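You operate a simulated robot arm through the tools that you are given. There is no shell and no other tool.

You are at the controls of a simulated two-armed robot. One attempt, no reset.

Task
Wipe up the spill on the top of the worktop with the red cloth and put it back.

The check looks at the end state, three seconds after you hand in, the way a careful person would. Anything else that was tipped, shoved, dropped, spilled or broken makes it a failure. Flat cloth is picked up by pressing the open fingertips on it (5 to 10 N) and closing them slowly along it; thin cloth reads only 2 to 8 mm in the jaws.

Robot
Two 7-joint arms with four-finger grippers on one trunk, on a base that moves. Base frame: it is fixed to the floor where the robot stands at the start and does not move with it; the origin is under the middle of the robot, x ahead of it, y to its left, z up; the surface under the hand at the start is at about z = 900. Readings come in mm, degrees, newtons and seconds.
The left shoulder is at the start at [40, 181, 1229], the right one opposite. With the tool pointing down near the work surface each hand reaches from about 320 to 840 mm from the robot's upright axis, wherever it stands, measured 20 degrees to its own side. Places, roughly: red cloth [700, 0, 900]. Payload 3.67 kg a hand.
The TCP of each hand is the grasp point between the finger pads, 28 mm short of the fingertips. In the tool frame z runs along the fingers and y along their closing line. The gripper opens to 112 mm; its body begins 73 mm behind the TCP.
Orientation is told as [roll, pitch, yaw] about the base's x, y, z axes, in that order, counted from this pose: with the fingers straight down and closing along the base's y, the tool's x points along the base's -x, its y along +y and its z along -z.

Tools
- The arms move only by the tool move_arm. It takes "left_motion", "right_motion" or both (then of equal length, played together; a hand with none holds still); each is a list of rows, each a list of 3 entries, a list of its own where there are three numbers: the shift along the tool's x, y, z in mm, then the turn, a rotation vector about the tool's x, y, z in degrees, then the finger opening in mm, from 0 to 112. In form: [[[dx, dy, dz], [rx, ry, rz], fingers], ...]. A call has 1 to 20 rows; each row is the pose to reach, as a shift and turn from the pose commanded when the call began, along the tool's axes at that moment. A row lasts 0.2 s, in which the tool goes at most 50 mm and 8.6 degrees; a call with a longer step from one row to the next is refused whole, and so is a gripper value outside its range. A pose out of reach is approached as far as the arm can. The call stops where the force on the tool passes 40 N (or 10 N more than at its start, if that is more) or the arm is blocked; 0.2 s more then pass. Each finger travels about 72.4 mm/s and halts on what it meets, pressing with about 37 N; the grip force reading is that of the motor and also rises with nothing between the fingers. The clock runs only during rows and for 0.2 s after the last one: add rows that repeat a pose to give the fingers time. It gives the time, the measured TCP pose, the force on the tool (base axes), the opening and the grip force at its end, in the units of the frame above (readings bear some noise), with the torque about the TCP (base axes, N m) and any sound that the robot's microphone picked up.
- Cameras (640 x 400 px; columns grow to the right, rows downward): "scene" is now at [105.7, -19.1, 1459.4]; the picture's right is [-0.22, -0.98, -0.00], its down [-0.56, 0.13, -0.82] and it looks along [0.80, -0.18, -0.57] (base axes); focal length 251 px, centre (320, 200). "left" rides on the left gripper at [60, 18, -104] in its tool frame; the picture's right is [-0.29, 0.96, 0.00], its down [-0.80, -0.24, -0.55] and it looks along [-0.53, -0.16, 0.83] (tool axes); focal length 234 px, centre (320, 200). "right" rides on the right gripper at [60, -18, -104] in its tool frame; the picture's right is [0.29, 0.96, 0.00], its down [-0.80, 0.24, -0.55] and it looks along [-0.53, 0.16, 0.83] (tool axes); focal length 234 px, centre (320, 200). There is no depth. A picture from a camera that has moved, and an enlarged one, comes with that camera's place and axes in the base frame and with its lens.
- grab_frame(camera): a new picture of that camera. No time passes.
- move_column(by): moves the trunk up (or, below 0, down) by that many mm; the arms and the scene camera ride with it, the base frame stays. It gives what a move gives, with no picture.
- drive_base(legs): drives the robot by 1 to 6 legs, each [ahead, left, turn to the left] in mm, mm and degrees, along the robot's own axes; the way and the turn of a leg run together, so that a leg with both is an arc; at most 1500 mm and 180 degrees a leg. The arms and the cameras ride along, it lands a little off, and it stops where it bumps. It gives what a move gives.
- aim_head(pan, tilt): turns the head with the scene camera to pan (to the left, within 86 degrees either way) and tilt (down, from -29 to 69), counted from straight ahead of the robot. It gives what a move gives.
- enlarge(camera, box): a new picture of the part [left, top, right, bottom] of that camera's present view, enlarged. No time passes.
- finish_job(): hands the job in; it is judged then, once.

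Nothing tells you exact positions but the pictures and the camera data. Unless the task says otherwise, let go and move clear before handing in.

The tools are called as name(argument=value, ...) on one line, values as JSON. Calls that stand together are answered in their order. move_arm: Moves the arms, as the interface text tells. Its arguments: {"type":"object","properties":{"left_motion":{"type":"array"},"right_motion":{"type":"array"}},"required":[]} The other tools are called the same way: move_column (by) moves the trunk up or down; drive_base (legs) drives the base; aim_head (pan, tilt) turns the head that bears the scene camera; grab_frame (camera) takes a picture; enlarge (camera, box) takes an enlarged picture of a part of a camera's view; finish_job () hands the job in.

At the start:

```text
time_s: 0.0
left_eef_pos: [428.9, 2.3, 1111.9]
left_ee_rot: [0.0, -0.1, 0.0]
left_wrist_force: [0.3, -0.4, -0.6]
left_moment: [-0.02, 0.02, 0.03]
left_finger_gap: 112.1
left_finger_force: 0.0
right_eef_pos: [383.1, -427.1, 1149.2]
right_ee_rot: [0.0, 0.0, 0.0]
right_wrist_force: [0.1, 0.2, -0.6]
right_moment: [0.0, 0.0, -0.06]
right_finger_gap: 112.0
right_finger_force: 0.1
trunk travel left (down, up): [-350.0, 164.0]
robot x, y, heading: [0.0, 1.5, 0.0]
head pan, tilt (commanded): [-12.7, 34.7]
```

scene: 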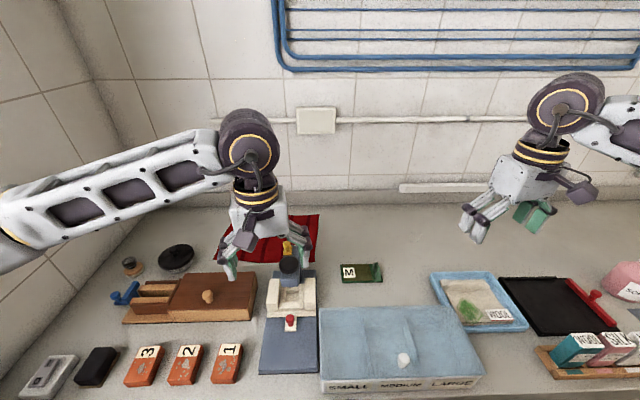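
right: 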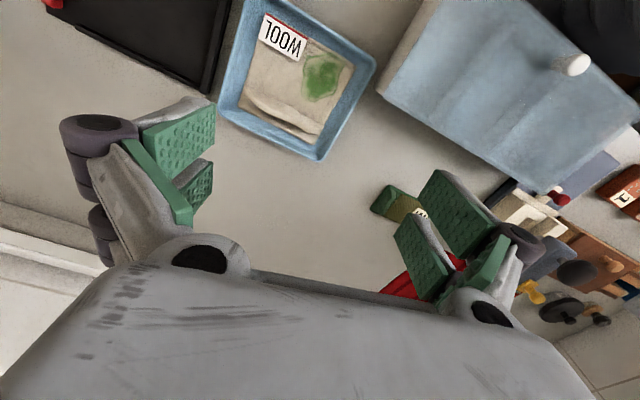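
left: 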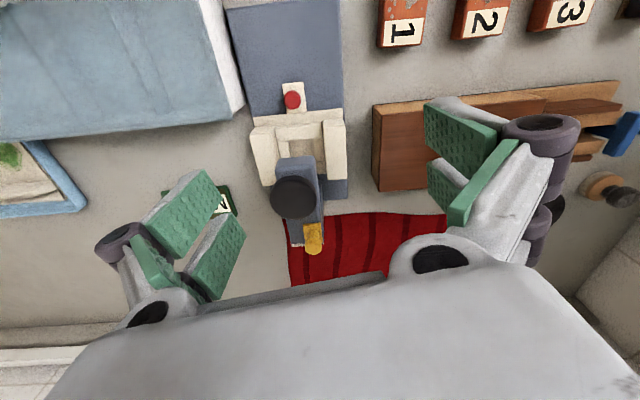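

I see a worktop with many items: a red cloth lying behind a blue press-like device, a blue drawer box, a tray with a wool cloth, and so on. I don't see the spill clearly yet, so I'll look closer from several views.

enlarge(camera="scene", box=[0, 200, 320, 400])

enlarge(camera="scene", box=[320, 200, 640, 400])

enlarge(camera="left", box=[160, 60, 480, 300])

```text
2.00 times, centred on (160, 300) of scene
camera zoom: at [105.7, -19.1, 1459.4], right [-0.22, -0.98, 0.0], down [-0.56, 0.13, -0.82], along [0.8, -0.18, -0.57], focal length 502 px, centre (640, 0)
```

zoom: 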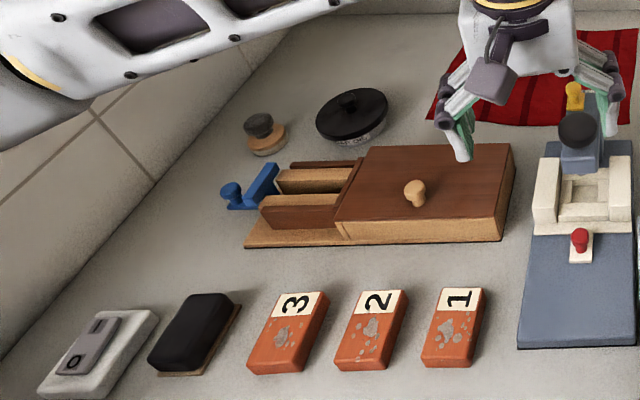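

```text
2.00 times, centred on (480, 300) of scene
camera zoom: at [105.7, -19.1, 1459.4], right [-0.22, -0.98, 0.0], down [-0.56, 0.13, -0.82], along [0.8, -0.18, -0.57], focal length 502 px, centre (0, 0)
```

zoom: 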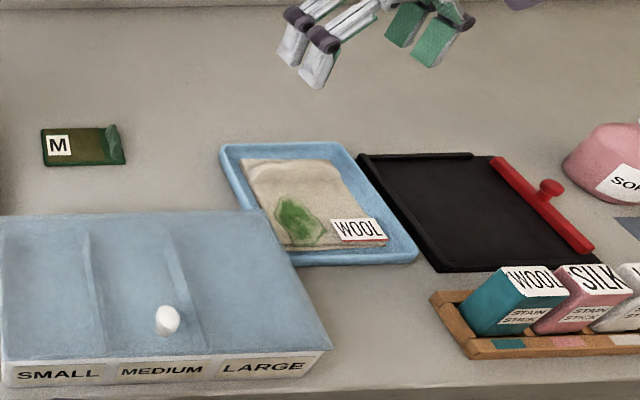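

```text
1.67 times, centred on (320, 180) of left
camera zoom: at [368.7, 20.7, 1215.6], right [0.29, 0.96, 0.0], down [0.8, -0.24, 0.55], along [0.53, -0.16, -0.83], focal length 390 px, centre (320, 233)
```

zoom: 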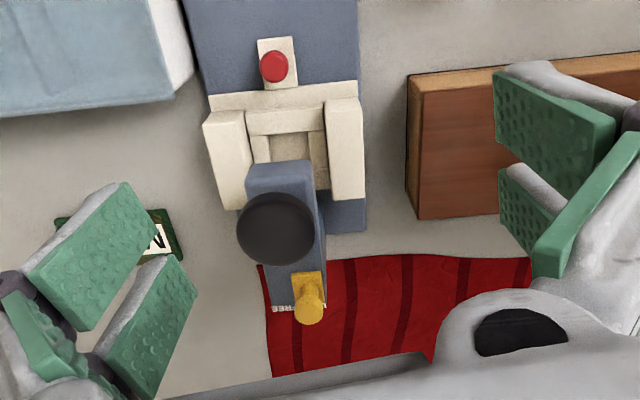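

No spill is visible yet in this view. I'll turn the head to look over the rest of the worktop.

aim_head(pan=-50, tilt=40)

grab_frame(camera="scene")

aim_head(pan=40, tilt=40)

grab_frame(camera="scene")

aim_head(pan=0, tilt=60)

grab_frame(camera="scene")

```text
time_s: 1.0
left_eef_pos: [428.5, 2.4, 1112.8]
left_ee_rot: [-0.1, -0.1, 0.0]
left_wrist_force: [-0.2, 0.3, 1.0]
left_moment: [0.0, -0.02, -0.01]
left_finger_gap: 112.0
left_finger_force: 0.0
right_eef_pos: [382.9, -427.0, 1149.4]
right_ee_rot: [0.0, 0.1, 0.0]
right_wrist_force: [-0.7, 0.1, 0.2]
right_moment: [-0.02, -0.03, 0.0]
right_finger_gap: 111.8
right_finger_force: 0.1
trunk travel left (down, up): [-350.0, 164.0]
robot x, y, heading: [-2.5, -0.2, -0.0]
head pan, tilt (commanded): [-50.0, 40.0]
```

```text
taken
camera scene: at [74.4, -64.7, 1451.4], right [-0.77, -0.64, 0.0], down [-0.41, 0.49, -0.77], along [0.49, -0.59, -0.64], focal length 251 px, centre (320, 200)
```

scene: 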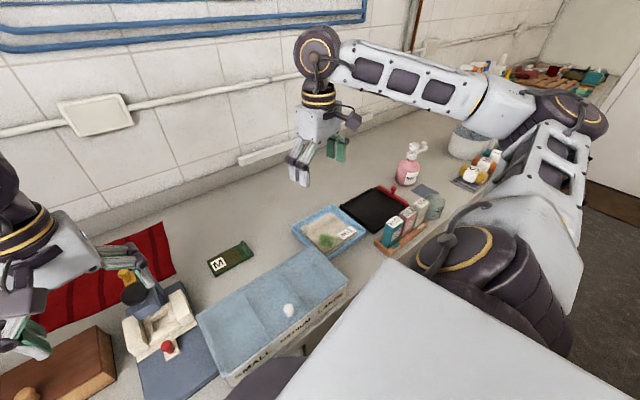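

```text
time_s: 2.7
left_eef_pos: [429.6, 3.2, 1113.2]
left_ee_rot: [0.0, -0.1, 0.0]
left_wrist_force: [-0.4, 0.4, 0.5]
left_moment: [0.01, -0.01, 0.0]
left_finger_gap: 112.0
left_finger_force: 0.0
right_eef_pos: [382.6, -427.0, 1149.1]
right_ee_rot: [-0.1, 0.0, 0.0]
right_wrist_force: [-0.5, -0.3, 0.5]
right_moment: [0.02, 0.02, 0.03]
right_finger_gap: 111.9
right_finger_force: 0.0
trunk travel left (down, up): [-350.0, 164.0]
robot x, y, heading: [4.4, -2.3, 0.1]
head pan, tilt (commanded): [40.0, 40.0]
```

```text
taken
camera scene: at [84.8, 54.9, 1451.4], right [0.64, -0.77, 0.0], down [-0.49, -0.41, -0.77], along [0.59, 0.49, -0.64], focal length 251 px, centre (320, 200)
```

scene: 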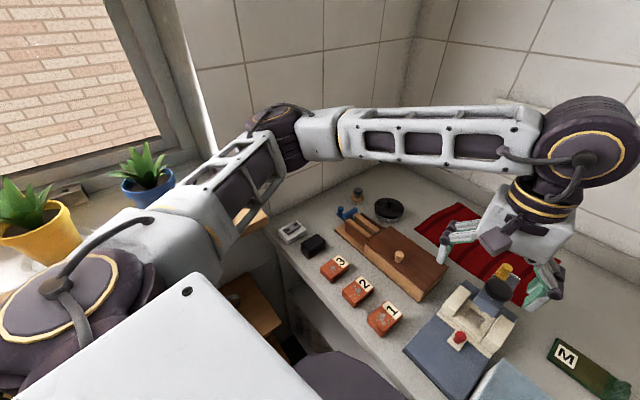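

```text
time_s: 3.8
left_eef_pos: [428.8, 1.9, 1112.1]
left_ee_rot: [0.1, 0.0, 0.1]
left_wrist_force: [-0.4, 0.9, 0.6]
left_moment: [-0.03, -0.01, -0.01]
left_finger_gap: 112.0
left_finger_force: 0.1
right_eef_pos: [382.5, -427.2, 1148.1]
right_ee_rot: [0.1, 0.0, 0.1]
right_wrist_force: [0.5, 1.0, -0.5]
right_moment: [0.04, 0.02, 0.0]
right_finger_gap: 112.0
right_finger_force: 0.1
trunk travel left (down, up): [-350.0, 164.0]
robot x, y, heading: [-2.1, -0.5, -0.0]
head pan, tilt (commanded): [0.0, 60.0]
```

```text
taken
camera scene: at [86.3, 0.4, 1424.7], right [0.0, -1.0, 0.0], down [-0.87, 0.0, -0.5], along [0.5, 0.0, -0.87], focal length 251 px, centre (320, 200)
```

scene: 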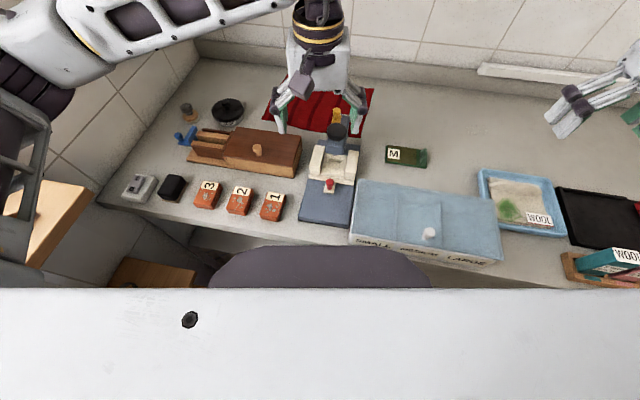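

Still no obvious spill, and it may be pale or shiny. I'll enlarge different regions of the worktop, including the far right end.

enlarge(camera="scene", box=[80, 40, 360, 240])

enlarge(camera="scene", box=[340, 40, 640, 280])

aim_head(pan=-60, tilt=25)

grab_frame(camera="scene")

enlarge(camera="scene", box=[200, 120, 440, 320])

enlarge(camera="scene", box=[400, 50, 640, 250])

```text
2.00 times, centred on (220, 140) of scene
camera zoom: at [86.3, 0.4, 1424.7], right [0.0, -1.0, 0.0], down [-0.87, 0.0, -0.5], along [0.5, 0.0, -0.87], focal length 502 px, centre (520, 320)
```

zoom: 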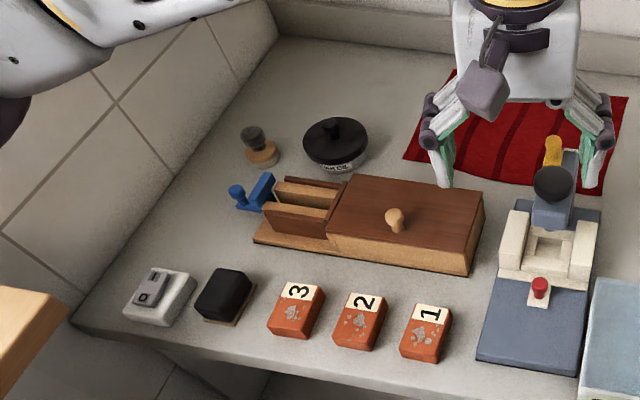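

```text
1.67 times, centred on (490, 160) of scene
camera zoom: at [86.3, 0.4, 1424.7], right [0.0, -1.0, 0.0], down [-0.87, 0.0, -0.5], along [0.5, 0.0, -0.87], focal length 419 px, centre (37, 267)
```

zoom: 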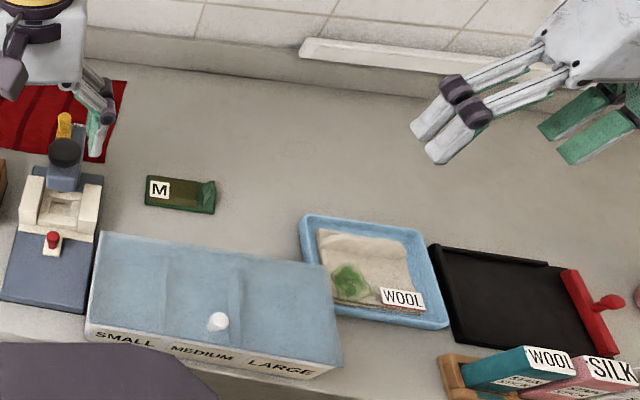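

```text
time_s: 5.0
left_eef_pos: [428.4, 2.6, 1112.5]
left_ee_rot: [-0.1, -0.1, 0.1]
left_wrist_force: [-0.5, 0.1, 0.3]
left_moment: [-0.03, 0.02, 0.0]
left_finger_gap: 111.7
left_finger_force: 0.1
right_eef_pos: [383.2, -428.7, 1149.2]
right_ee_rot: [-0.1, 0.0, -0.1]
right_wrist_force: [0.2, -0.2, -0.5]
right_moment: [-0.03, 0.01, 0.01]
right_finger_gap: 111.7
right_finger_force: 0.0
trunk travel left (down, up): [-350.0, 164.0]
robot x, y, heading: [1.4, 2.1, -0.1]
head pan, tilt (commanded): [-60.0, 25.0]
```

```text
taken
camera scene: at [65.8, -79.4, 1474.7], right [-0.87, -0.5, 0.0], down [-0.21, 0.37, -0.91], along [0.45, -0.78, -0.42], focal length 251 px, centre (320, 200)
```

scene: 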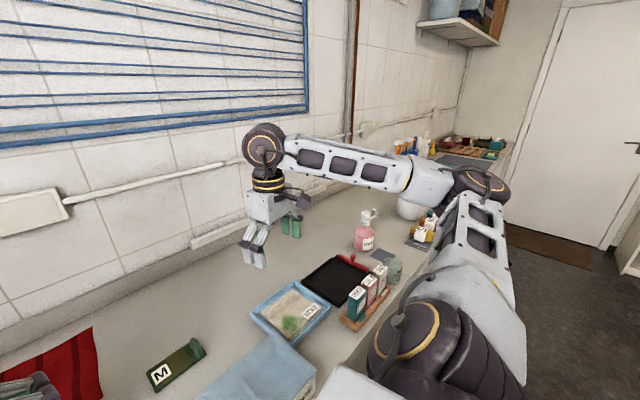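

```text
2.00 times, centred on (320, 220) of scene
camera zoom: at [65.8, -79.4, 1474.7], right [-0.87, -0.5, 0.0], down [-0.21, 0.37, -0.91], along [0.45, -0.78, -0.42], focal length 502 px, centre (320, 160)
```

zoom: 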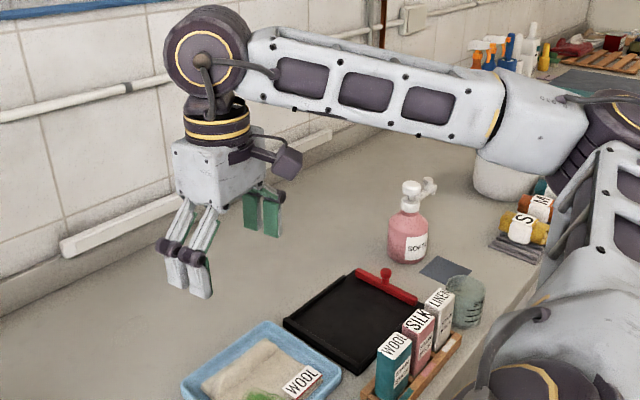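

```text
2.00 times, centred on (520, 150) of scene
camera zoom: at [65.8, -79.4, 1474.7], right [-0.87, -0.5, 0.0], down [-0.21, 0.37, -0.91], along [0.45, -0.78, -0.42], focal length 502 px, centre (-80, 300)
```

zoom: 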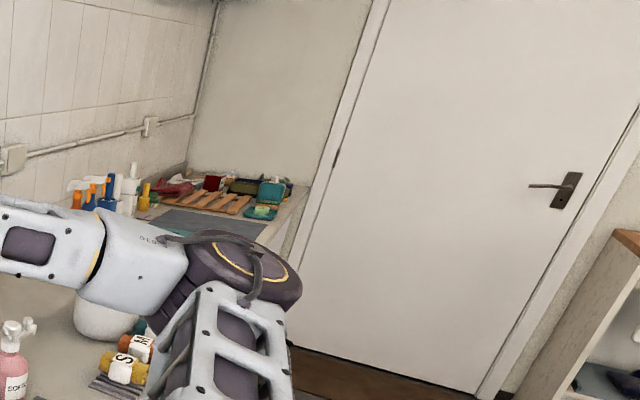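

The spill isn't in sight so far, and both hands hide parts of the worktop. I'll shift both hands at height to uncover the area behind them.

move_arm(left_motion=[[[0, 0, -40], [0, 0, 0], 112], [[0, 45, -60], [0, 0, 0], 112], [[0, 90, -60], [0, 0, 0], 112], [[0, 135, -60], [0, 0, 0], 112], [[0, 180, -60], [0, 0, 0], 112]], right_motion=[[[0, 0, -20], [0, 0, 0], 112], [[0, 45, -30], [0, 0, 0], 112], [[0, 90, -30], [0, 0, 0], 112], [[0, 135, -30], [0, 0, 0], 112], [[0, 180, -30], [0, 0, 0], 112]])

grab_frame(camera="scene")

grab_frame(camera="left")

grab_frame(camera="right")

aim_head(pan=0, tilt=35)

grab_frame(camera="scene")

```text
time_s: 6.2
left_eef_pos: [430.5, 185.5, 1171.9]
left_ee_rot: [-0.2, 0.0, 0.0]
left_wrist_force: [0.7, 0.7, 0.4]
left_moment: [-0.06, -0.01, 0.02]
left_finger_gap: 112.1
left_finger_force: 0.2
right_eef_pos: [382.9, -241.9, 1178.3]
right_ee_rot: [-0.2, -0.1, 0.0]
right_wrist_force: [-0.5, 0.9, 0.7]
right_moment: [-0.06, 0.02, -0.02]
right_finger_gap: 111.8
right_finger_force: 0.2
trunk travel left (down, up): [-350.0, 164.0]
robot x, y, heading: [-3.6, -0.4, -0.0]
head pan, tilt (commanded): [-60.0, 25.0]
```

```text
taken
camera scene: at [66.3, -74.9, 1474.9], right [-0.87, -0.5, 0.0], down [-0.21, 0.36, -0.91], along [0.45, -0.79, -0.42], focal length 251 px, centre (320, 200)
```

scene: 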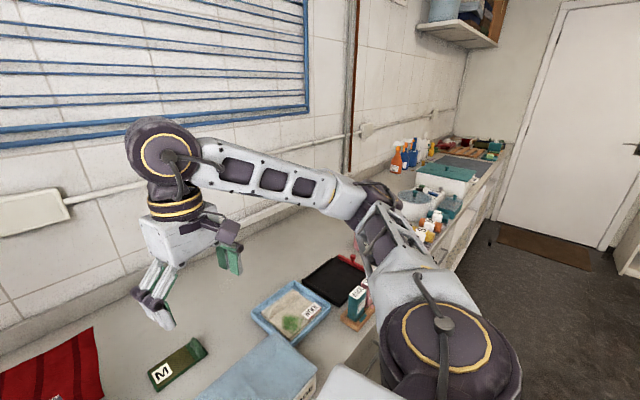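

```text
taken
camera left: at [370.7, 204.7, 1274.9], right [0.29, 0.96, 0.0], down [0.8, -0.24, 0.56], along [0.53, -0.16, -0.83], focal length 234 px, centre (320, 200)
```

left: 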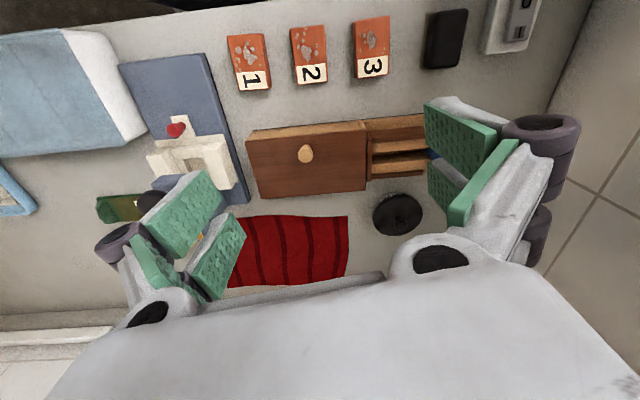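

```text
taken
camera right: at [322.3, -260.9, 1284.2], right [-0.29, 0.96, 0.0], down [0.8, 0.24, 0.55], along [0.53, 0.16, -0.83], focal length 234 px, centre (320, 200)
```

right: 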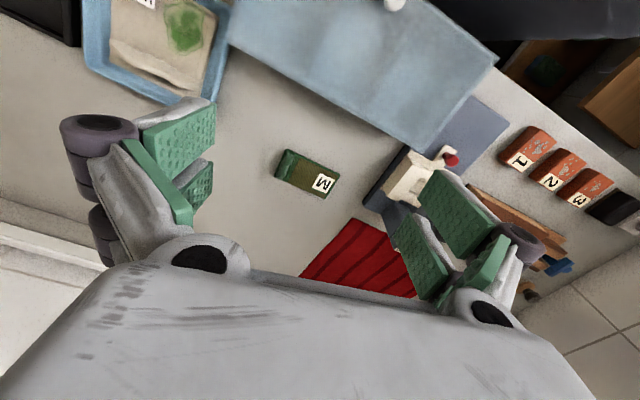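

```text
time_s: 7.5
left_eef_pos: [430.2, 182.4, 1172.8]
left_ee_rot: [0.1, -0.2, 0.1]
left_wrist_force: [-0.2, 0.5, 0.2]
left_moment: [0.01, 0.01, -0.03]
left_finger_gap: 111.8
left_finger_force: 0.0
right_eef_pos: [382.9, -247.6, 1178.5]
right_ee_rot: [0.0, 0.1, 0.0]
right_wrist_force: [0.2, -0.3, -1.0]
right_moment: [0.02, -0.02, -0.02]
right_finger_gap: 112.2
right_finger_force: 0.0
trunk travel left (down, up): [-350.0, 164.0]
robot x, y, heading: [-0.4, -1.0, 0.1]
head pan, tilt (commanded): [0.0, 35.0]
```

```text
taken
camera scene: at [107.7, 0.0, 1459.0], right [0.0, -1.0, 0.0], down [-0.57, 0.0, -0.82], along [0.82, 0.0, -0.57], focal length 251 px, centre (320, 200)
```

scene: 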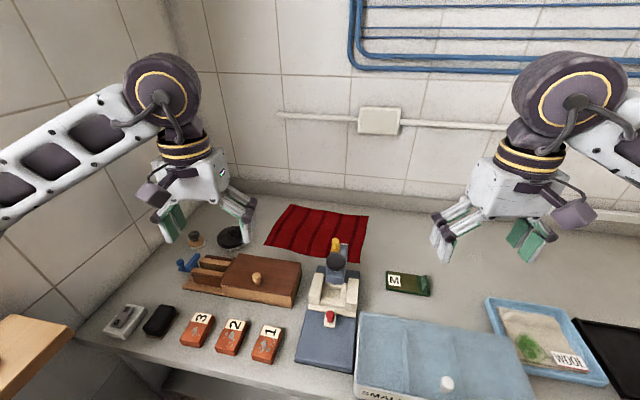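

The area around the cloth shows no spill. The counter runs on far to the right, so I'll look there next.

aim_head(pan=-62, tilt=15)

enlarge(camera="scene", box=[300, 150, 540, 300])

enlarge(camera="scene", box=[360, 150, 500, 240])

```text
time_s: 8.9
left_eef_pos: [431.2, 180.9, 1172.9]
left_ee_rot: [0.0, 0.0, 0.1]
left_wrist_force: [-0.5, -0.2, 0.5]
left_moment: [0.01, 0.0, 0.0]
left_finger_gap: 111.9
left_finger_force: 0.0
right_eef_pos: [383.5, -247.3, 1177.7]
right_ee_rot: [0.1, -0.1, 0.0]
right_wrist_force: [0.2, 0.0, 1.1]
right_moment: [0.0, -0.03, -0.02]
right_finger_gap: 111.7
right_finger_force: 0.1
trunk travel left (down, up): [-350.0, 164.0]
robot x, y, heading: [3.0, -1.4, -0.2]
head pan, tilt (commanded): [-62.0, 15.0]
```

```text
2.67 times, centred on (420, 225) of scene
camera zoom: at [63.6, -81.9, 1490.9], right [-0.88, -0.47, 0.0], down [-0.12, 0.23, -0.97], along [0.45, -0.85, -0.26], focal length 670 px, centre (53, 133)
```

zoom: 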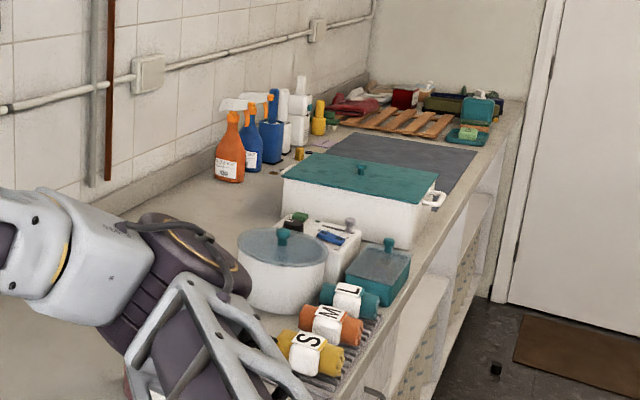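

```text
4.44 times, centred on (430, 195) of scene
camera zoom: at [63.6, -81.9, 1490.9], right [-0.88, -0.47, 0.0], down [-0.12, 0.23, -0.97], along [0.45, -0.85, -0.26], focal length 1116 px, centre (-169, 222)
```

zoom: 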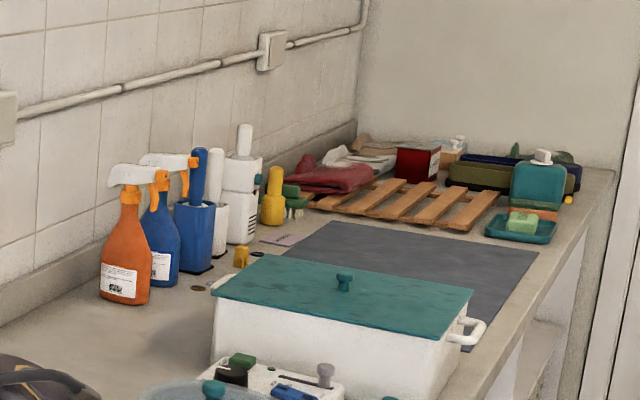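

More of the counter lies to the right, with bottles, a tub, a pot and a mat. I'll check the floor around the robot before driving there for a closer look.

aim_head(pan=-86, tilt=30)

grab_frame(camera="scene")

aim_head(pan=86, tilt=30)

grab_frame(camera="scene")

```text
time_s: 9.8
left_eef_pos: [430.1, 182.7, 1173.2]
left_ee_rot: [0.0, 0.0, 0.0]
left_wrist_force: [0.1, 0.2, -0.5]
left_moment: [-0.02, -0.02, 0.0]
left_finger_gap: 112.4
left_finger_force: 0.1
right_eef_pos: [383.1, -246.4, 1178.7]
right_ee_rot: [0.0, 0.0, 0.0]
right_wrist_force: [-0.4, -0.3, -0.3]
right_moment: [0.02, 0.01, -0.01]
right_finger_gap: 111.8
right_finger_force: 0.0
trunk travel left (down, up): [-350.0, 164.0]
robot x, y, heading: [-1.1, -0.8, 0.2]
head pan, tilt (commanded): [-85.9, 30.0]
```

```text
taken
camera scene: at [26.2, -89.7, 1466.8], right [-1.0, -0.07, 0.0], down [-0.04, 0.5, -0.87], along [0.06, -0.86, -0.5], focal length 251 px, centre (320, 200)
```

scene: 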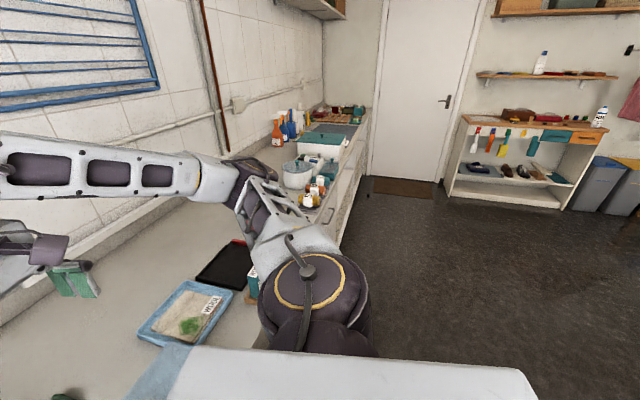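

```text
time_s: 12.3
left_eef_pos: [429.5, 181.8, 1174.2]
left_ee_rot: [0.0, -0.1, 0.0]
left_wrist_force: [0.6, 0.2, 0.1]
left_moment: [0.0, 0.0, 0.0]
left_finger_gap: 112.1
left_finger_force: 0.1
right_eef_pos: [382.2, -247.7, 1178.7]
right_ee_rot: [0.0, -0.1, 0.0]
right_wrist_force: [-0.5, 0.1, 0.6]
right_moment: [-0.01, 0.01, 0.01]
right_finger_gap: 112.2
right_finger_force: 0.0
trunk travel left (down, up): [-350.0, 164.0]
robot x, y, heading: [-1.0, 2.5, 0.1]
head pan, tilt (commanded): [85.9, 30.0]
```

```text
taken
camera scene: at [26.1, 90.7, 1466.8], right [1.0, -0.07, 0.0], down [-0.04, -0.5, -0.87], along [0.06, 0.86, -0.5], focal length 251 px, centre (320, 200)
```

scene: 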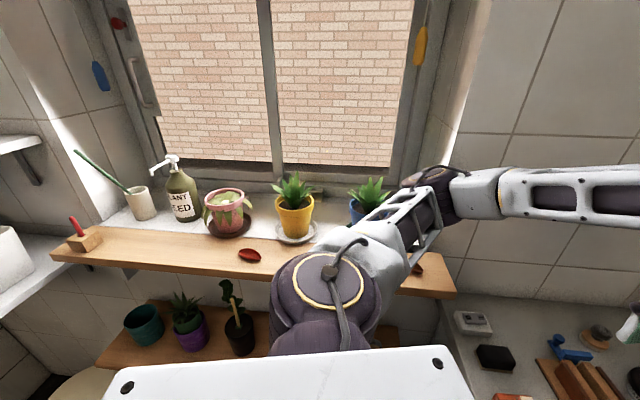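

The floor to the right is free, and the left elbow is near the window plants. I'll drive right first, then back, then farther right to inspect the rest of the counter.

drive_base(legs=[[0, -200, 0], [-250, 0, 0], [0, -700, 0]])

aim_head(pan=0, tilt=30)

grab_frame(camera="scene")

aim_head(pan=-35, tilt=30)

grab_frame(camera="scene")

```text
time_s: 13.6
left_eef_pos: [405.2, 122.3, 1173.5]
left_ee_rot: [0.1, -0.2, 3.7]
left_wrist_force: [-0.7, -0.3, -0.5]
left_moment: [0.0, -0.03, -0.02]
left_finger_gap: 112.1
left_finger_force: 0.0
right_eef_pos: [387.3, -307.0, 1178.0]
right_ee_rot: [0.1, 0.0, 3.6]
right_wrist_force: [0.1, 0.5, -0.2]
right_moment: [0.01, 0.0, -0.01]
right_finger_gap: 112.1
right_finger_force: 0.0
trunk travel left (down, up): [-350.0, 164.0]
robot x, y, heading: [-6.8, -84.0, 4.0]
head pan, tilt (commanded): [85.9, 30.0]
stopped in leg 1: the robot was blocked; the commanded pose is now the measured one
```

```text
time_s: 15.2
left_eef_pos: [407.2, 124.4, 1171.8]
left_ee_rot: [0.1, 0.0, 3.6]
left_wrist_force: [-0.2, 0.1, -0.1]
left_moment: [-0.01, -0.02, 0.0]
left_finger_gap: 112.0
left_finger_force: 0.0
right_eef_pos: [387.3, -306.2, 1178.6]
right_ee_rot: [-0.1, 0.2, 3.7]
right_wrist_force: [0.5, 0.5, -0.1]
right_moment: [-0.02, 0.04, 0.01]
right_finger_gap: 112.2
right_finger_force: 0.0
trunk travel left (down, up): [-350.0, 164.0]
robot x, y, heading: [-12.5, -84.7, 3.8]
head pan, tilt (commanded): [0.0, 30.0]
```

```text
taken
camera scene: at [99.2, -76.8, 1466.8], right [0.07, -1.0, 0.0], down [-0.5, -0.03, -0.87], along [0.86, 0.06, -0.5], focal length 251 px, centre (320, 200)
```

scene: 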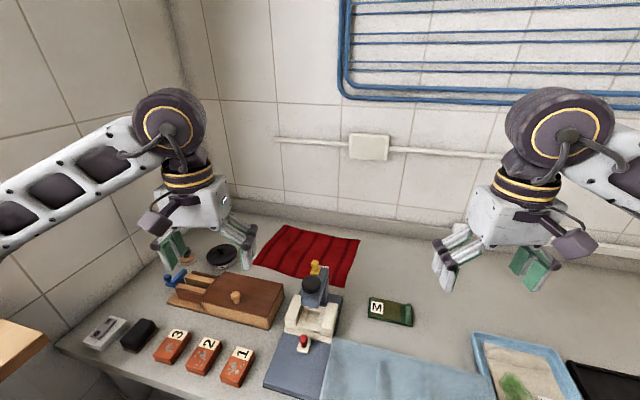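

```text
time_s: 16.2
left_eef_pos: [407.0, 123.9, 1172.9]
left_ee_rot: [0.0, -0.1, 3.7]
left_wrist_force: [0.1, -0.1, 0.3]
left_moment: [0.0, 0.0, -0.03]
left_finger_gap: 111.8
left_finger_force: 0.0
right_eef_pos: [387.9, -305.9, 1178.4]
right_ee_rot: [-0.1, 0.2, 3.7]
right_wrist_force: [-0.2, 0.0, -0.2]
right_moment: [0.01, 0.03, 0.01]
right_finger_gap: 112.1
right_finger_force: 0.1
trunk travel left (down, up): [-350.0, 164.0]
robot x, y, heading: [-10.0, -80.4, 4.0]
head pan, tilt (commanded): [-35.0, 30.0]
```

```text
taken
camera scene: at [86.5, -129.6, 1466.7], right [-0.52, -0.85, 0.0], down [-0.43, 0.26, -0.87], along [0.74, -0.45, -0.5], focal length 251 px, centre (320, 200)
```

scene: 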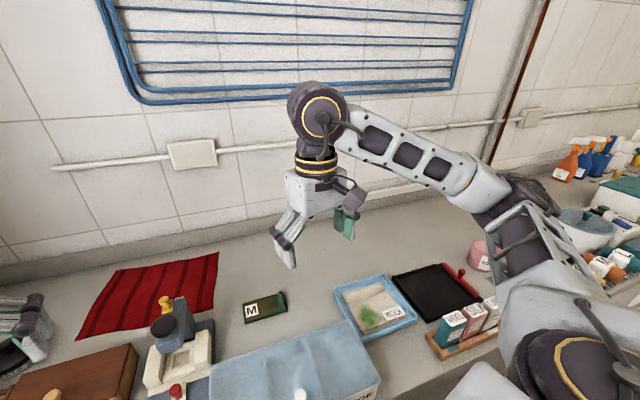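

The base was blocked on the right after about 85 mm, so I need to back away from the counter first. I'll check the left elbow's clearance to the plants before backing.

aim_head(pan=75, tilt=35)

grab_frame(camera="scene")

aim_head(pan=-75, tilt=60)

grab_frame(camera="scene")

```text
time_s: 18.1
left_eef_pos: [407.4, 124.8, 1171.9]
left_ee_rot: [0.1, -0.1, 3.6]
left_wrist_force: [0.1, -0.4, 0.2]
left_moment: [-0.01, -0.02, -0.04]
left_finger_gap: 112.1
left_finger_force: 0.0
right_eef_pos: [387.6, -307.4, 1177.6]
right_ee_rot: [0.0, 0.1, 3.5]
right_wrist_force: [0.6, 0.4, -0.2]
right_moment: [-0.01, 0.01, -0.01]
right_finger_gap: 111.8
right_finger_force: 0.1
trunk travel left (down, up): [-350.0, 164.0]
robot x, y, heading: [-12.4, -84.7, 3.4]
head pan, tilt (commanded): [75.0, 35.0]
```

```text
taken
camera scene: at [26.5, 3.6, 1459.0], right [0.98, -0.2, 0.0], down [-0.11, -0.56, -0.82], along [0.16, 0.8, -0.57], focal length 251 px, centre (320, 200)
```

scene: 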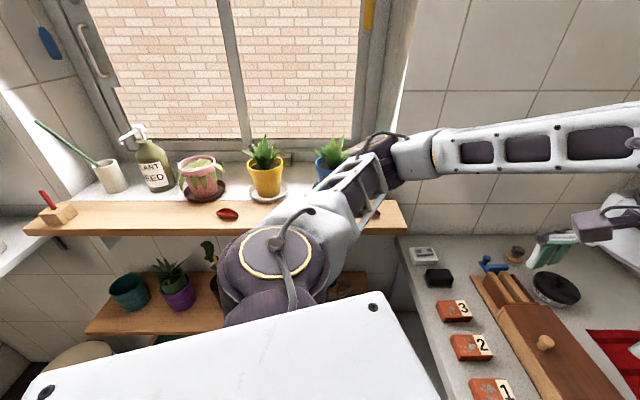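

```text
time_s: 20.4
left_eef_pos: [406.2, 124.9, 1172.3]
left_ee_rot: [0.1, -0.1, 3.6]
left_wrist_force: [-0.6, -0.8, 0.0]
left_moment: [0.03, 0.0, 0.01]
left_finger_gap: 112.0
left_finger_force: 0.0
right_eef_pos: [388.3, -304.9, 1178.3]
right_ee_rot: [-0.1, 0.1, 3.6]
right_wrist_force: [0.7, 1.0, 1.0]
right_moment: [-0.05, 0.02, -0.01]
right_finger_gap: 112.3
right_finger_force: 0.0
trunk travel left (down, up): [-350.0, 164.0]
robot x, y, heading: [-12.7, -85.7, 3.8]
head pan, tilt (commanded): [-75.0, 60.0]
```

```text
taken
camera scene: at [30.6, -145.8, 1424.7], right [-0.95, -0.32, 0.0], down [-0.28, 0.82, -0.5], along [0.16, -0.47, -0.87], focal length 251 px, centre (320, 200)
```

scene: 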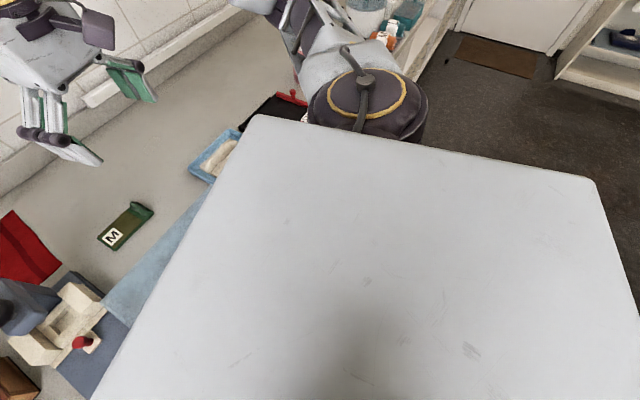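

The left elbow looks near the blue plant pot from here, so I'll bring the left hand back toward the middle, mirror the right hand outward, and then back off from the counter.

move_arm(left_motion=[[[0, -45, 0], [0, 0, 0], 112], [[0, -90, 0], [0, 0, 0], 112], [[0, -135, 0], [0, 0, 0], 112], [[0, -180, 0], [0, 0, 0], 112]], right_motion=[[[0, -45, 0], [0, 0, 0], 112], [[0, -90, 0], [0, 0, 0], 112], [[0, -135, 0], [0, 0, 0], 112], [[0, -180, 0], [0, 0, 0], 112]])

drive_base(legs=[[-250, 0, 0], [0, 0, -3.8]])

aim_head(pan=-60, tilt=35)

grab_frame(camera="scene")

aim_head(pan=0, tilt=45)

grab_frame(camera="scene")

```text
time_s: 21.4
left_eef_pos: [417.5, -61.1, 1174.5]
left_ee_rot: [0.2, -0.1, 3.8]
left_wrist_force: [-0.4, -0.9, -0.2]
left_moment: [0.05, -0.01, -0.01]
left_finger_gap: 112.2
left_finger_force: 0.0
right_eef_pos: [397.8, -491.6, 1178.2]
right_ee_rot: [0.2, -0.1, 3.7]
right_wrist_force: [-0.2, -1.1, -0.3]
right_moment: [0.07, 0.0, 0.01]
right_finger_gap: 112.0
right_finger_force: 0.1
trunk travel left (down, up): [-350.0, 164.0]
robot x, y, heading: [-12.4, -80.6, 3.9]
head pan, tilt (commanded): [-75.0, 60.0]
```

```text
time_s: 23.8
left_eef_pos: [168.1, -101.8, 1170.7]
left_ee_rot: [0.0, -0.1, -0.2]
left_wrist_force: [0.1, 1.5, -0.1]
left_moment: [-0.02, 0.03, -0.01]
left_finger_gap: 112.2
left_finger_force: 0.0
right_eef_pos: [118.3, -528.7, 1178.6]
right_ee_rot: [0.0, 0.1, -0.1]
right_wrist_force: [-1.0, 1.4, 0.3]
right_moment: [-0.02, 0.0, -0.01]
right_finger_gap: 112.0
right_finger_force: 0.2
trunk travel left (down, up): [-350.0, 164.0]
robot x, y, heading: [-269.1, -100.8, -0.1]
head pan, tilt (commanded): [-75.0, 60.0]
```

```text
time_s: 24.7
left_eef_pos: [163.5, -102.1, 1172.8]
left_ee_rot: [0.0, -0.1, -0.2]
left_wrist_force: [-0.2, 0.2, 0.1]
left_moment: [0.02, -0.03, -0.02]
left_finger_gap: 112.2
left_finger_force: 0.1
right_eef_pos: [117.5, -530.1, 1178.5]
right_ee_rot: [0.0, 0.1, -0.2]
right_wrist_force: [-1.4, -0.5, 0.0]
right_moment: [-0.01, 0.01, -0.03]
right_finger_gap: 112.0
right_finger_force: 0.1
trunk travel left (down, up): [-350.0, 164.0]
robot x, y, heading: [-263.2, -101.1, -0.3]
head pan, tilt (commanded): [-60.0, 35.0]
```

```text
taken
camera scene: at [-200.4, -176.6, 1458.9], right [-0.87, -0.5, 0.0], down [-0.29, 0.5, -0.82], along [0.41, -0.71, -0.57], focal length 251 px, centre (320, 200)
```

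scene: 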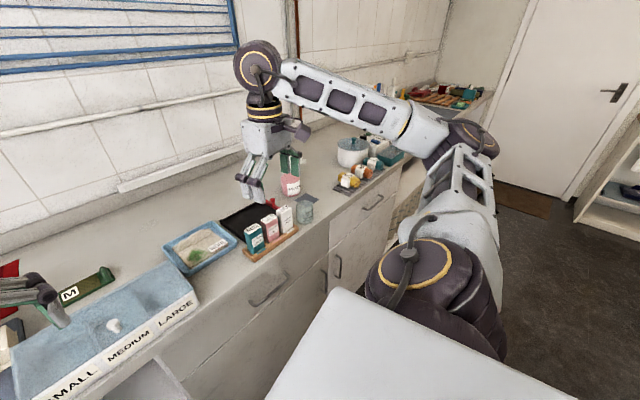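

```text
time_s: 26.0
left_eef_pos: [164.3, -102.3, 1171.9]
left_ee_rot: [0.0, -0.1, -0.2]
left_wrist_force: [-0.5, 0.4, -0.6]
left_moment: [-0.02, -0.01, 0.01]
left_finger_gap: 112.0
left_finger_force: 0.1
right_eef_pos: [117.2, -530.4, 1177.8]
right_ee_rot: [-0.1, 0.0, -0.2]
right_wrist_force: [0.6, 0.0, 0.6]
right_moment: [0.01, -0.02, 0.03]
right_finger_gap: 112.0
right_finger_force: 0.0
trunk travel left (down, up): [-350.0, 164.0]
robot x, y, heading: [-263.6, -99.4, -0.3]
head pan, tilt (commanded): [0.0, 45.0]
```

```text
taken
camera scene: at [-162.8, -100.7, 1444.1], right [0.0, -1.0, 0.0], down [-0.71, 0.0, -0.71], along [0.71, 0.0, -0.71], focal length 251 px, centre (320, 200)
```

scene: 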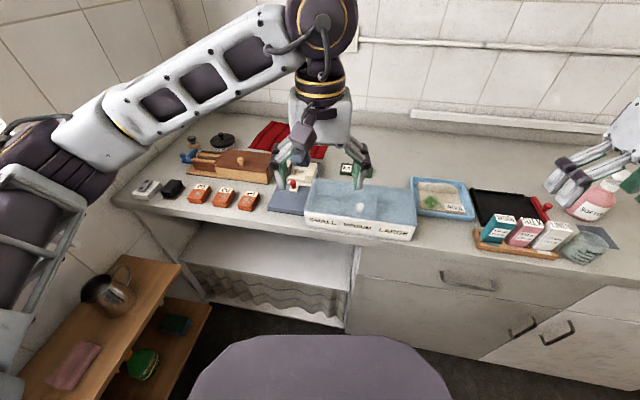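

Now I see the base was inside the open bay and met the cabinet beside it. From here the floor to the right is free, so I'll drive right along the counter.

drive_base(legs=[[-50, -300, 0], [0, -500, 0]])

aim_head(pan=-45, tilt=30)

grab_frame(camera="scene")

aim_head(pan=0, tilt=35)

grab_frame(camera="scene")

```text
time_s: 30.7
left_eef_pos: [110.4, -903.2, 1173.7]
left_ee_rot: [-0.1, -0.1, -0.3]
left_wrist_force: [0.3, -0.8, -0.4]
left_moment: [-0.03, -0.01, -0.02]
left_finger_gap: 112.0
left_finger_force: 0.1
right_eef_pos: [62.9, -1331.2, 1178.9]
right_ee_rot: [0.1, 0.1, -0.4]
right_wrist_force: [0.9, -0.9, 0.7]
right_moment: [0.04, 0.01, 0.03]
right_finger_gap: 111.9
right_finger_force: 0.0
trunk travel left (down, up): [-350.0, 164.0]
robot x, y, heading: [-314.3, -901.6, -0.2]
head pan, tilt (commanded): [0.0, 45.0]
```

```text
time_s: 31.8
left_eef_pos: [112.5, -903.1, 1173.2]
left_ee_rot: [0.0, -0.1, -0.4]
left_wrist_force: [0.5, 0.1, 0.6]
left_moment: [-0.03, 0.0, 0.01]
left_finger_gap: 111.9
left_finger_force: 0.2
right_eef_pos: [62.5, -1330.9, 1179.3]
right_ee_rot: [0.0, 0.1, -0.4]
right_wrist_force: [0.1, 0.1, 0.2]
right_moment: [0.03, -0.01, 0.02]
right_finger_gap: 112.2
right_finger_force: 0.0
trunk travel left (down, up): [-350.0, 164.0]
robot x, y, heading: [-319.3, -899.9, -0.3]
head pan, tilt (commanded): [-45.0, 30.0]
```

```text
taken
camera scene: at [-233.5, -964.6, 1466.7], right [-0.71, -0.7, 0.0], down [-0.35, 0.36, -0.87], along [0.61, -0.61, -0.5], focal length 251 px, centre (320, 200)
```

scene: 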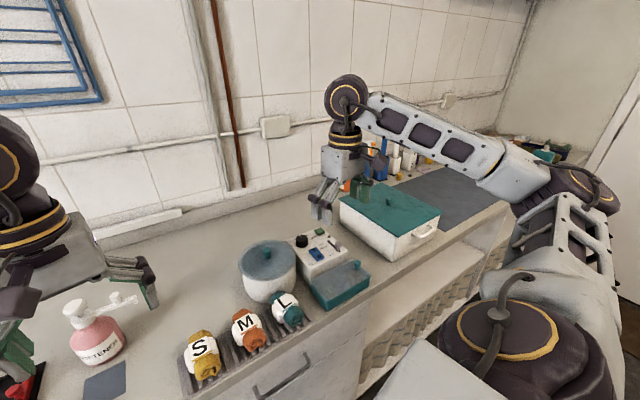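

```text
time_s: 32.9
left_eef_pos: [111.1, -903.0, 1172.5]
left_ee_rot: [0.0, -0.1, -0.2]
left_wrist_force: [0.1, -0.7, 0.2]
left_moment: [0.01, 0.01, 0.02]
left_finger_gap: 112.0
left_finger_force: 0.0
right_eef_pos: [63.9, -1331.1, 1179.4]
right_ee_rot: [0.0, 0.0, -0.4]
right_wrist_force: [-0.8, -0.2, -0.7]
right_moment: [-0.02, -0.01, -0.02]
right_finger_gap: 112.1
right_finger_force: 0.1
trunk travel left (down, up): [-350.0, 164.0]
robot x, y, heading: [-316.3, -899.0, -0.2]
head pan, tilt (commanded): [0.0, 35.0]
```

```text
taken
camera scene: at [-209.1, -900.9, 1458.9], right [-0.01, -1.0, 0.0], down [-0.57, 0.0, -0.82], along [0.82, 0.0, -0.57], focal length 251 px, centre (320, 200)
```

scene: 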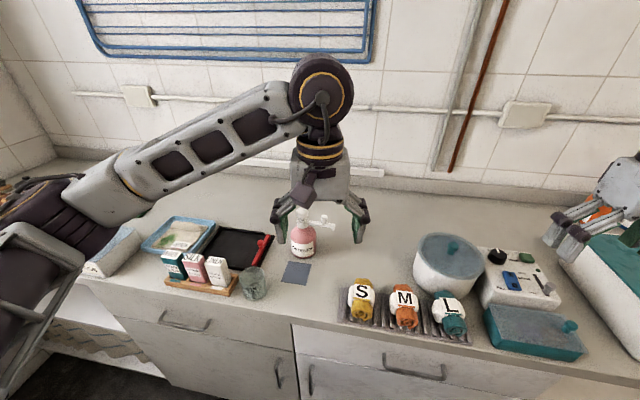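

No spill in this stretch either. I'll continue right to the mat and bottles, where I noticed small brown spots.

drive_base(legs=[[0, -600, 0]])

grab_frame(camera="scene")

aim_head(pan=-40, tilt=30)

grab_frame(camera="scene")

```text
time_s: 36.4
left_eef_pos: [110.2, -1494.7, 1173.1]
left_ee_rot: [0.1, -0.1, 0.0]
left_wrist_force: [0.2, 0.4, -0.5]
left_moment: [0.01, 0.01, 0.02]
left_finger_gap: 112.0
left_finger_force: 0.1
right_eef_pos: [64.2, -1922.2, 1178.6]
right_ee_rot: [0.1, 0.1, 0.1]
right_wrist_force: [0.5, -0.5, -0.6]
right_moment: [0.01, 0.0, 0.01]
right_finger_gap: 111.8
right_finger_force: 0.1
trunk travel left (down, up): [-350.0, 164.0]
robot x, y, heading: [-316.8, -1494.8, -0.1]
head pan, tilt (commanded): [0.0, 35.0]
```

```text
taken
camera scene: at [-210.2, -1494.0, 1458.9], right [0.0, -1.0, 0.0], down [-0.57, 0.0, -0.82], along [0.82, 0.0, -0.57], focal length 251 px, centre (320, 200)
```

scene: 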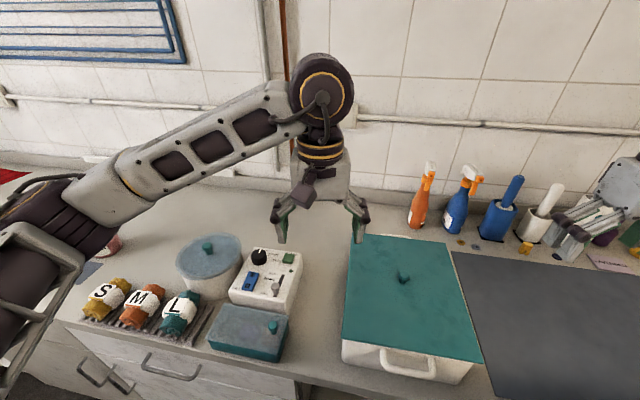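

```text
time_s: 37.5
left_eef_pos: [110.8, -1494.4, 1171.5]
left_ee_rot: [0.1, -0.1, 0.0]
left_wrist_force: [0.1, 1.5, 0.3]
left_moment: [-0.02, -0.01, 0.0]
left_finger_gap: 112.1
left_finger_force: 0.0
right_eef_pos: [63.8, -1921.7, 1179.3]
right_ee_rot: [0.0, 0.1, 0.0]
right_wrist_force: [0.0, 0.2, -1.1]
right_moment: [-0.01, -0.02, 0.03]
right_finger_gap: 112.0
right_finger_force: 0.1
trunk travel left (down, up): [-350.0, 164.0]
robot x, y, heading: [-316.9, -1496.5, -0.0]
head pan, tilt (commanded): [-40.0, 30.0]
```

```text
taken
camera scene: at [-228.9, -1552.2, 1466.7], right [-0.64, -0.77, 0.0], down [-0.38, 0.32, -0.87], along [0.66, -0.56, -0.5], focal length 251 px, centre (320, 200)
```

scene: 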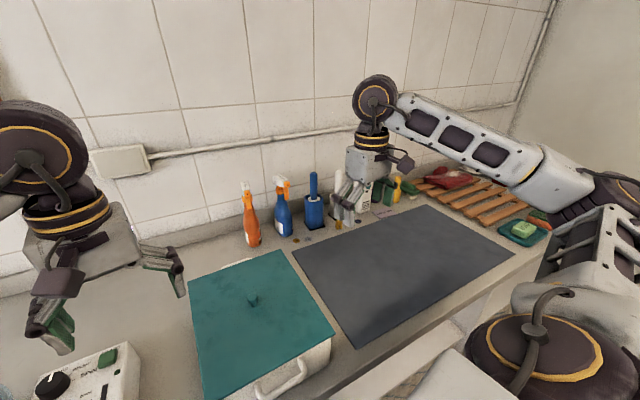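

I see the dark mat, the bottles, and small spots near them. I'll enlarge these regions.

enlarge(camera="scene", box=[220, 180, 420, 305])

enlarge(camera="scene", box=[280, 170, 580, 358])

enlarge(camera="scene", box=[400, 150, 580, 262])

grab_frame(camera="right")

grab_frame(camera="left")

```text
3.20 times, centred on (320, 242) of scene
camera zoom: at [-228.9, -1552.2, 1466.7], right [-0.64, -0.77, 0.0], down [-0.38, 0.32, -0.87], along [0.66, -0.56, -0.5], focal length 804 px, centre (320, 64)
```

zoom: 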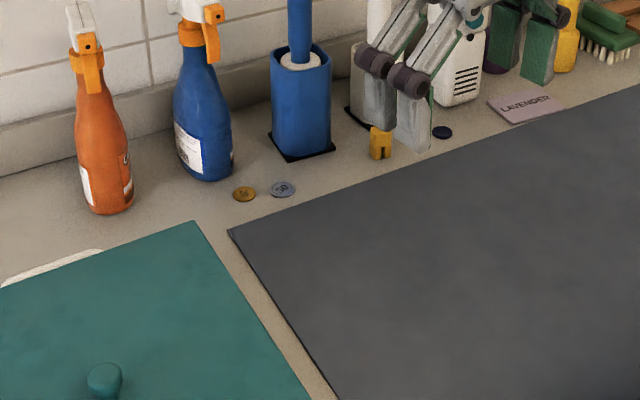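

```text
2.13 times, centred on (430, 264) of scene
camera zoom: at [-228.9, -1552.2, 1466.7], right [-0.64, -0.77, 0.0], down [-0.38, 0.32, -0.87], along [0.66, -0.56, -0.5], focal length 534 px, centre (86, 64)
```

zoom: 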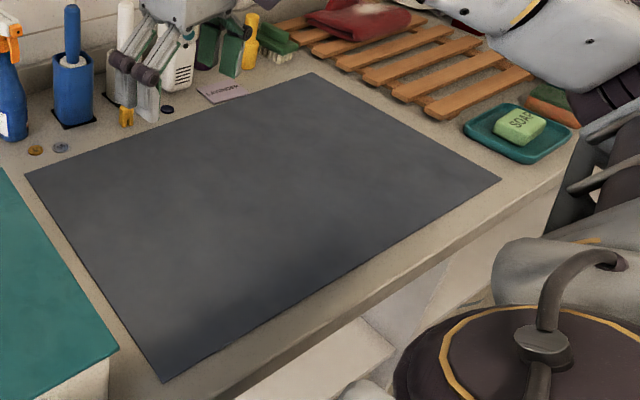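

```text
3.56 times, centred on (490, 206) of scene
camera zoom: at [-228.9, -1552.2, 1466.7], right [-0.64, -0.77, 0.0], down [-0.38, 0.32, -0.87], along [0.66, -0.56, -0.5], focal length 893 px, centre (-284, 179)
```

zoom: 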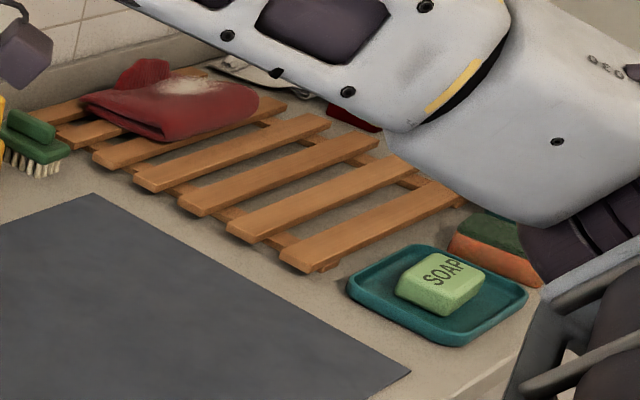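

```text
taken
camera right: at [4.2, -1941.1, 1283.8], right [-0.29, 0.96, 0.0], down [0.8, 0.24, 0.55], along [0.53, 0.16, -0.83], focal length 234 px, centre (320, 200)
```

right: 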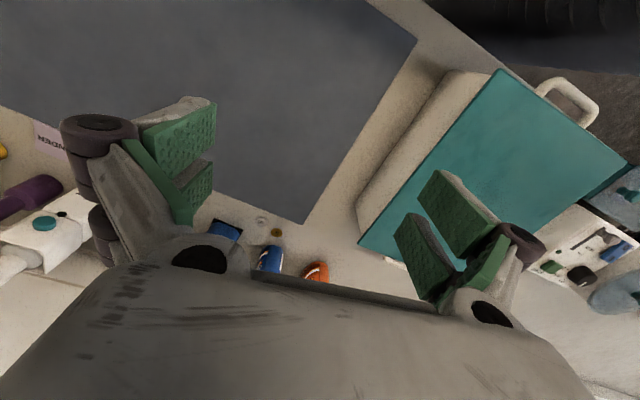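

```text
taken
camera left: at [50.6, -1476.3, 1275.8], right [0.29, 0.96, 0.0], down [0.8, -0.24, 0.56], along [0.53, -0.16, -0.83], focal length 234 px, centre (320, 200)
```

left: 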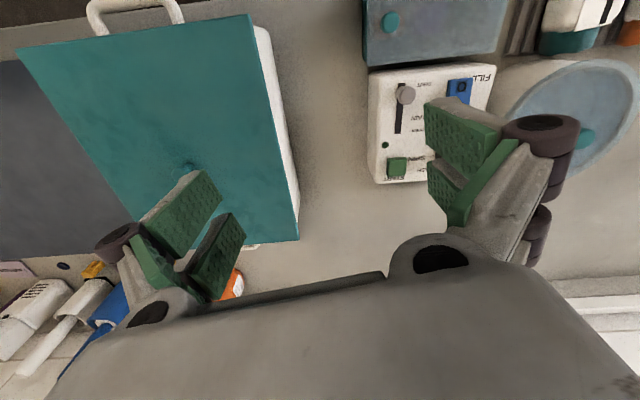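

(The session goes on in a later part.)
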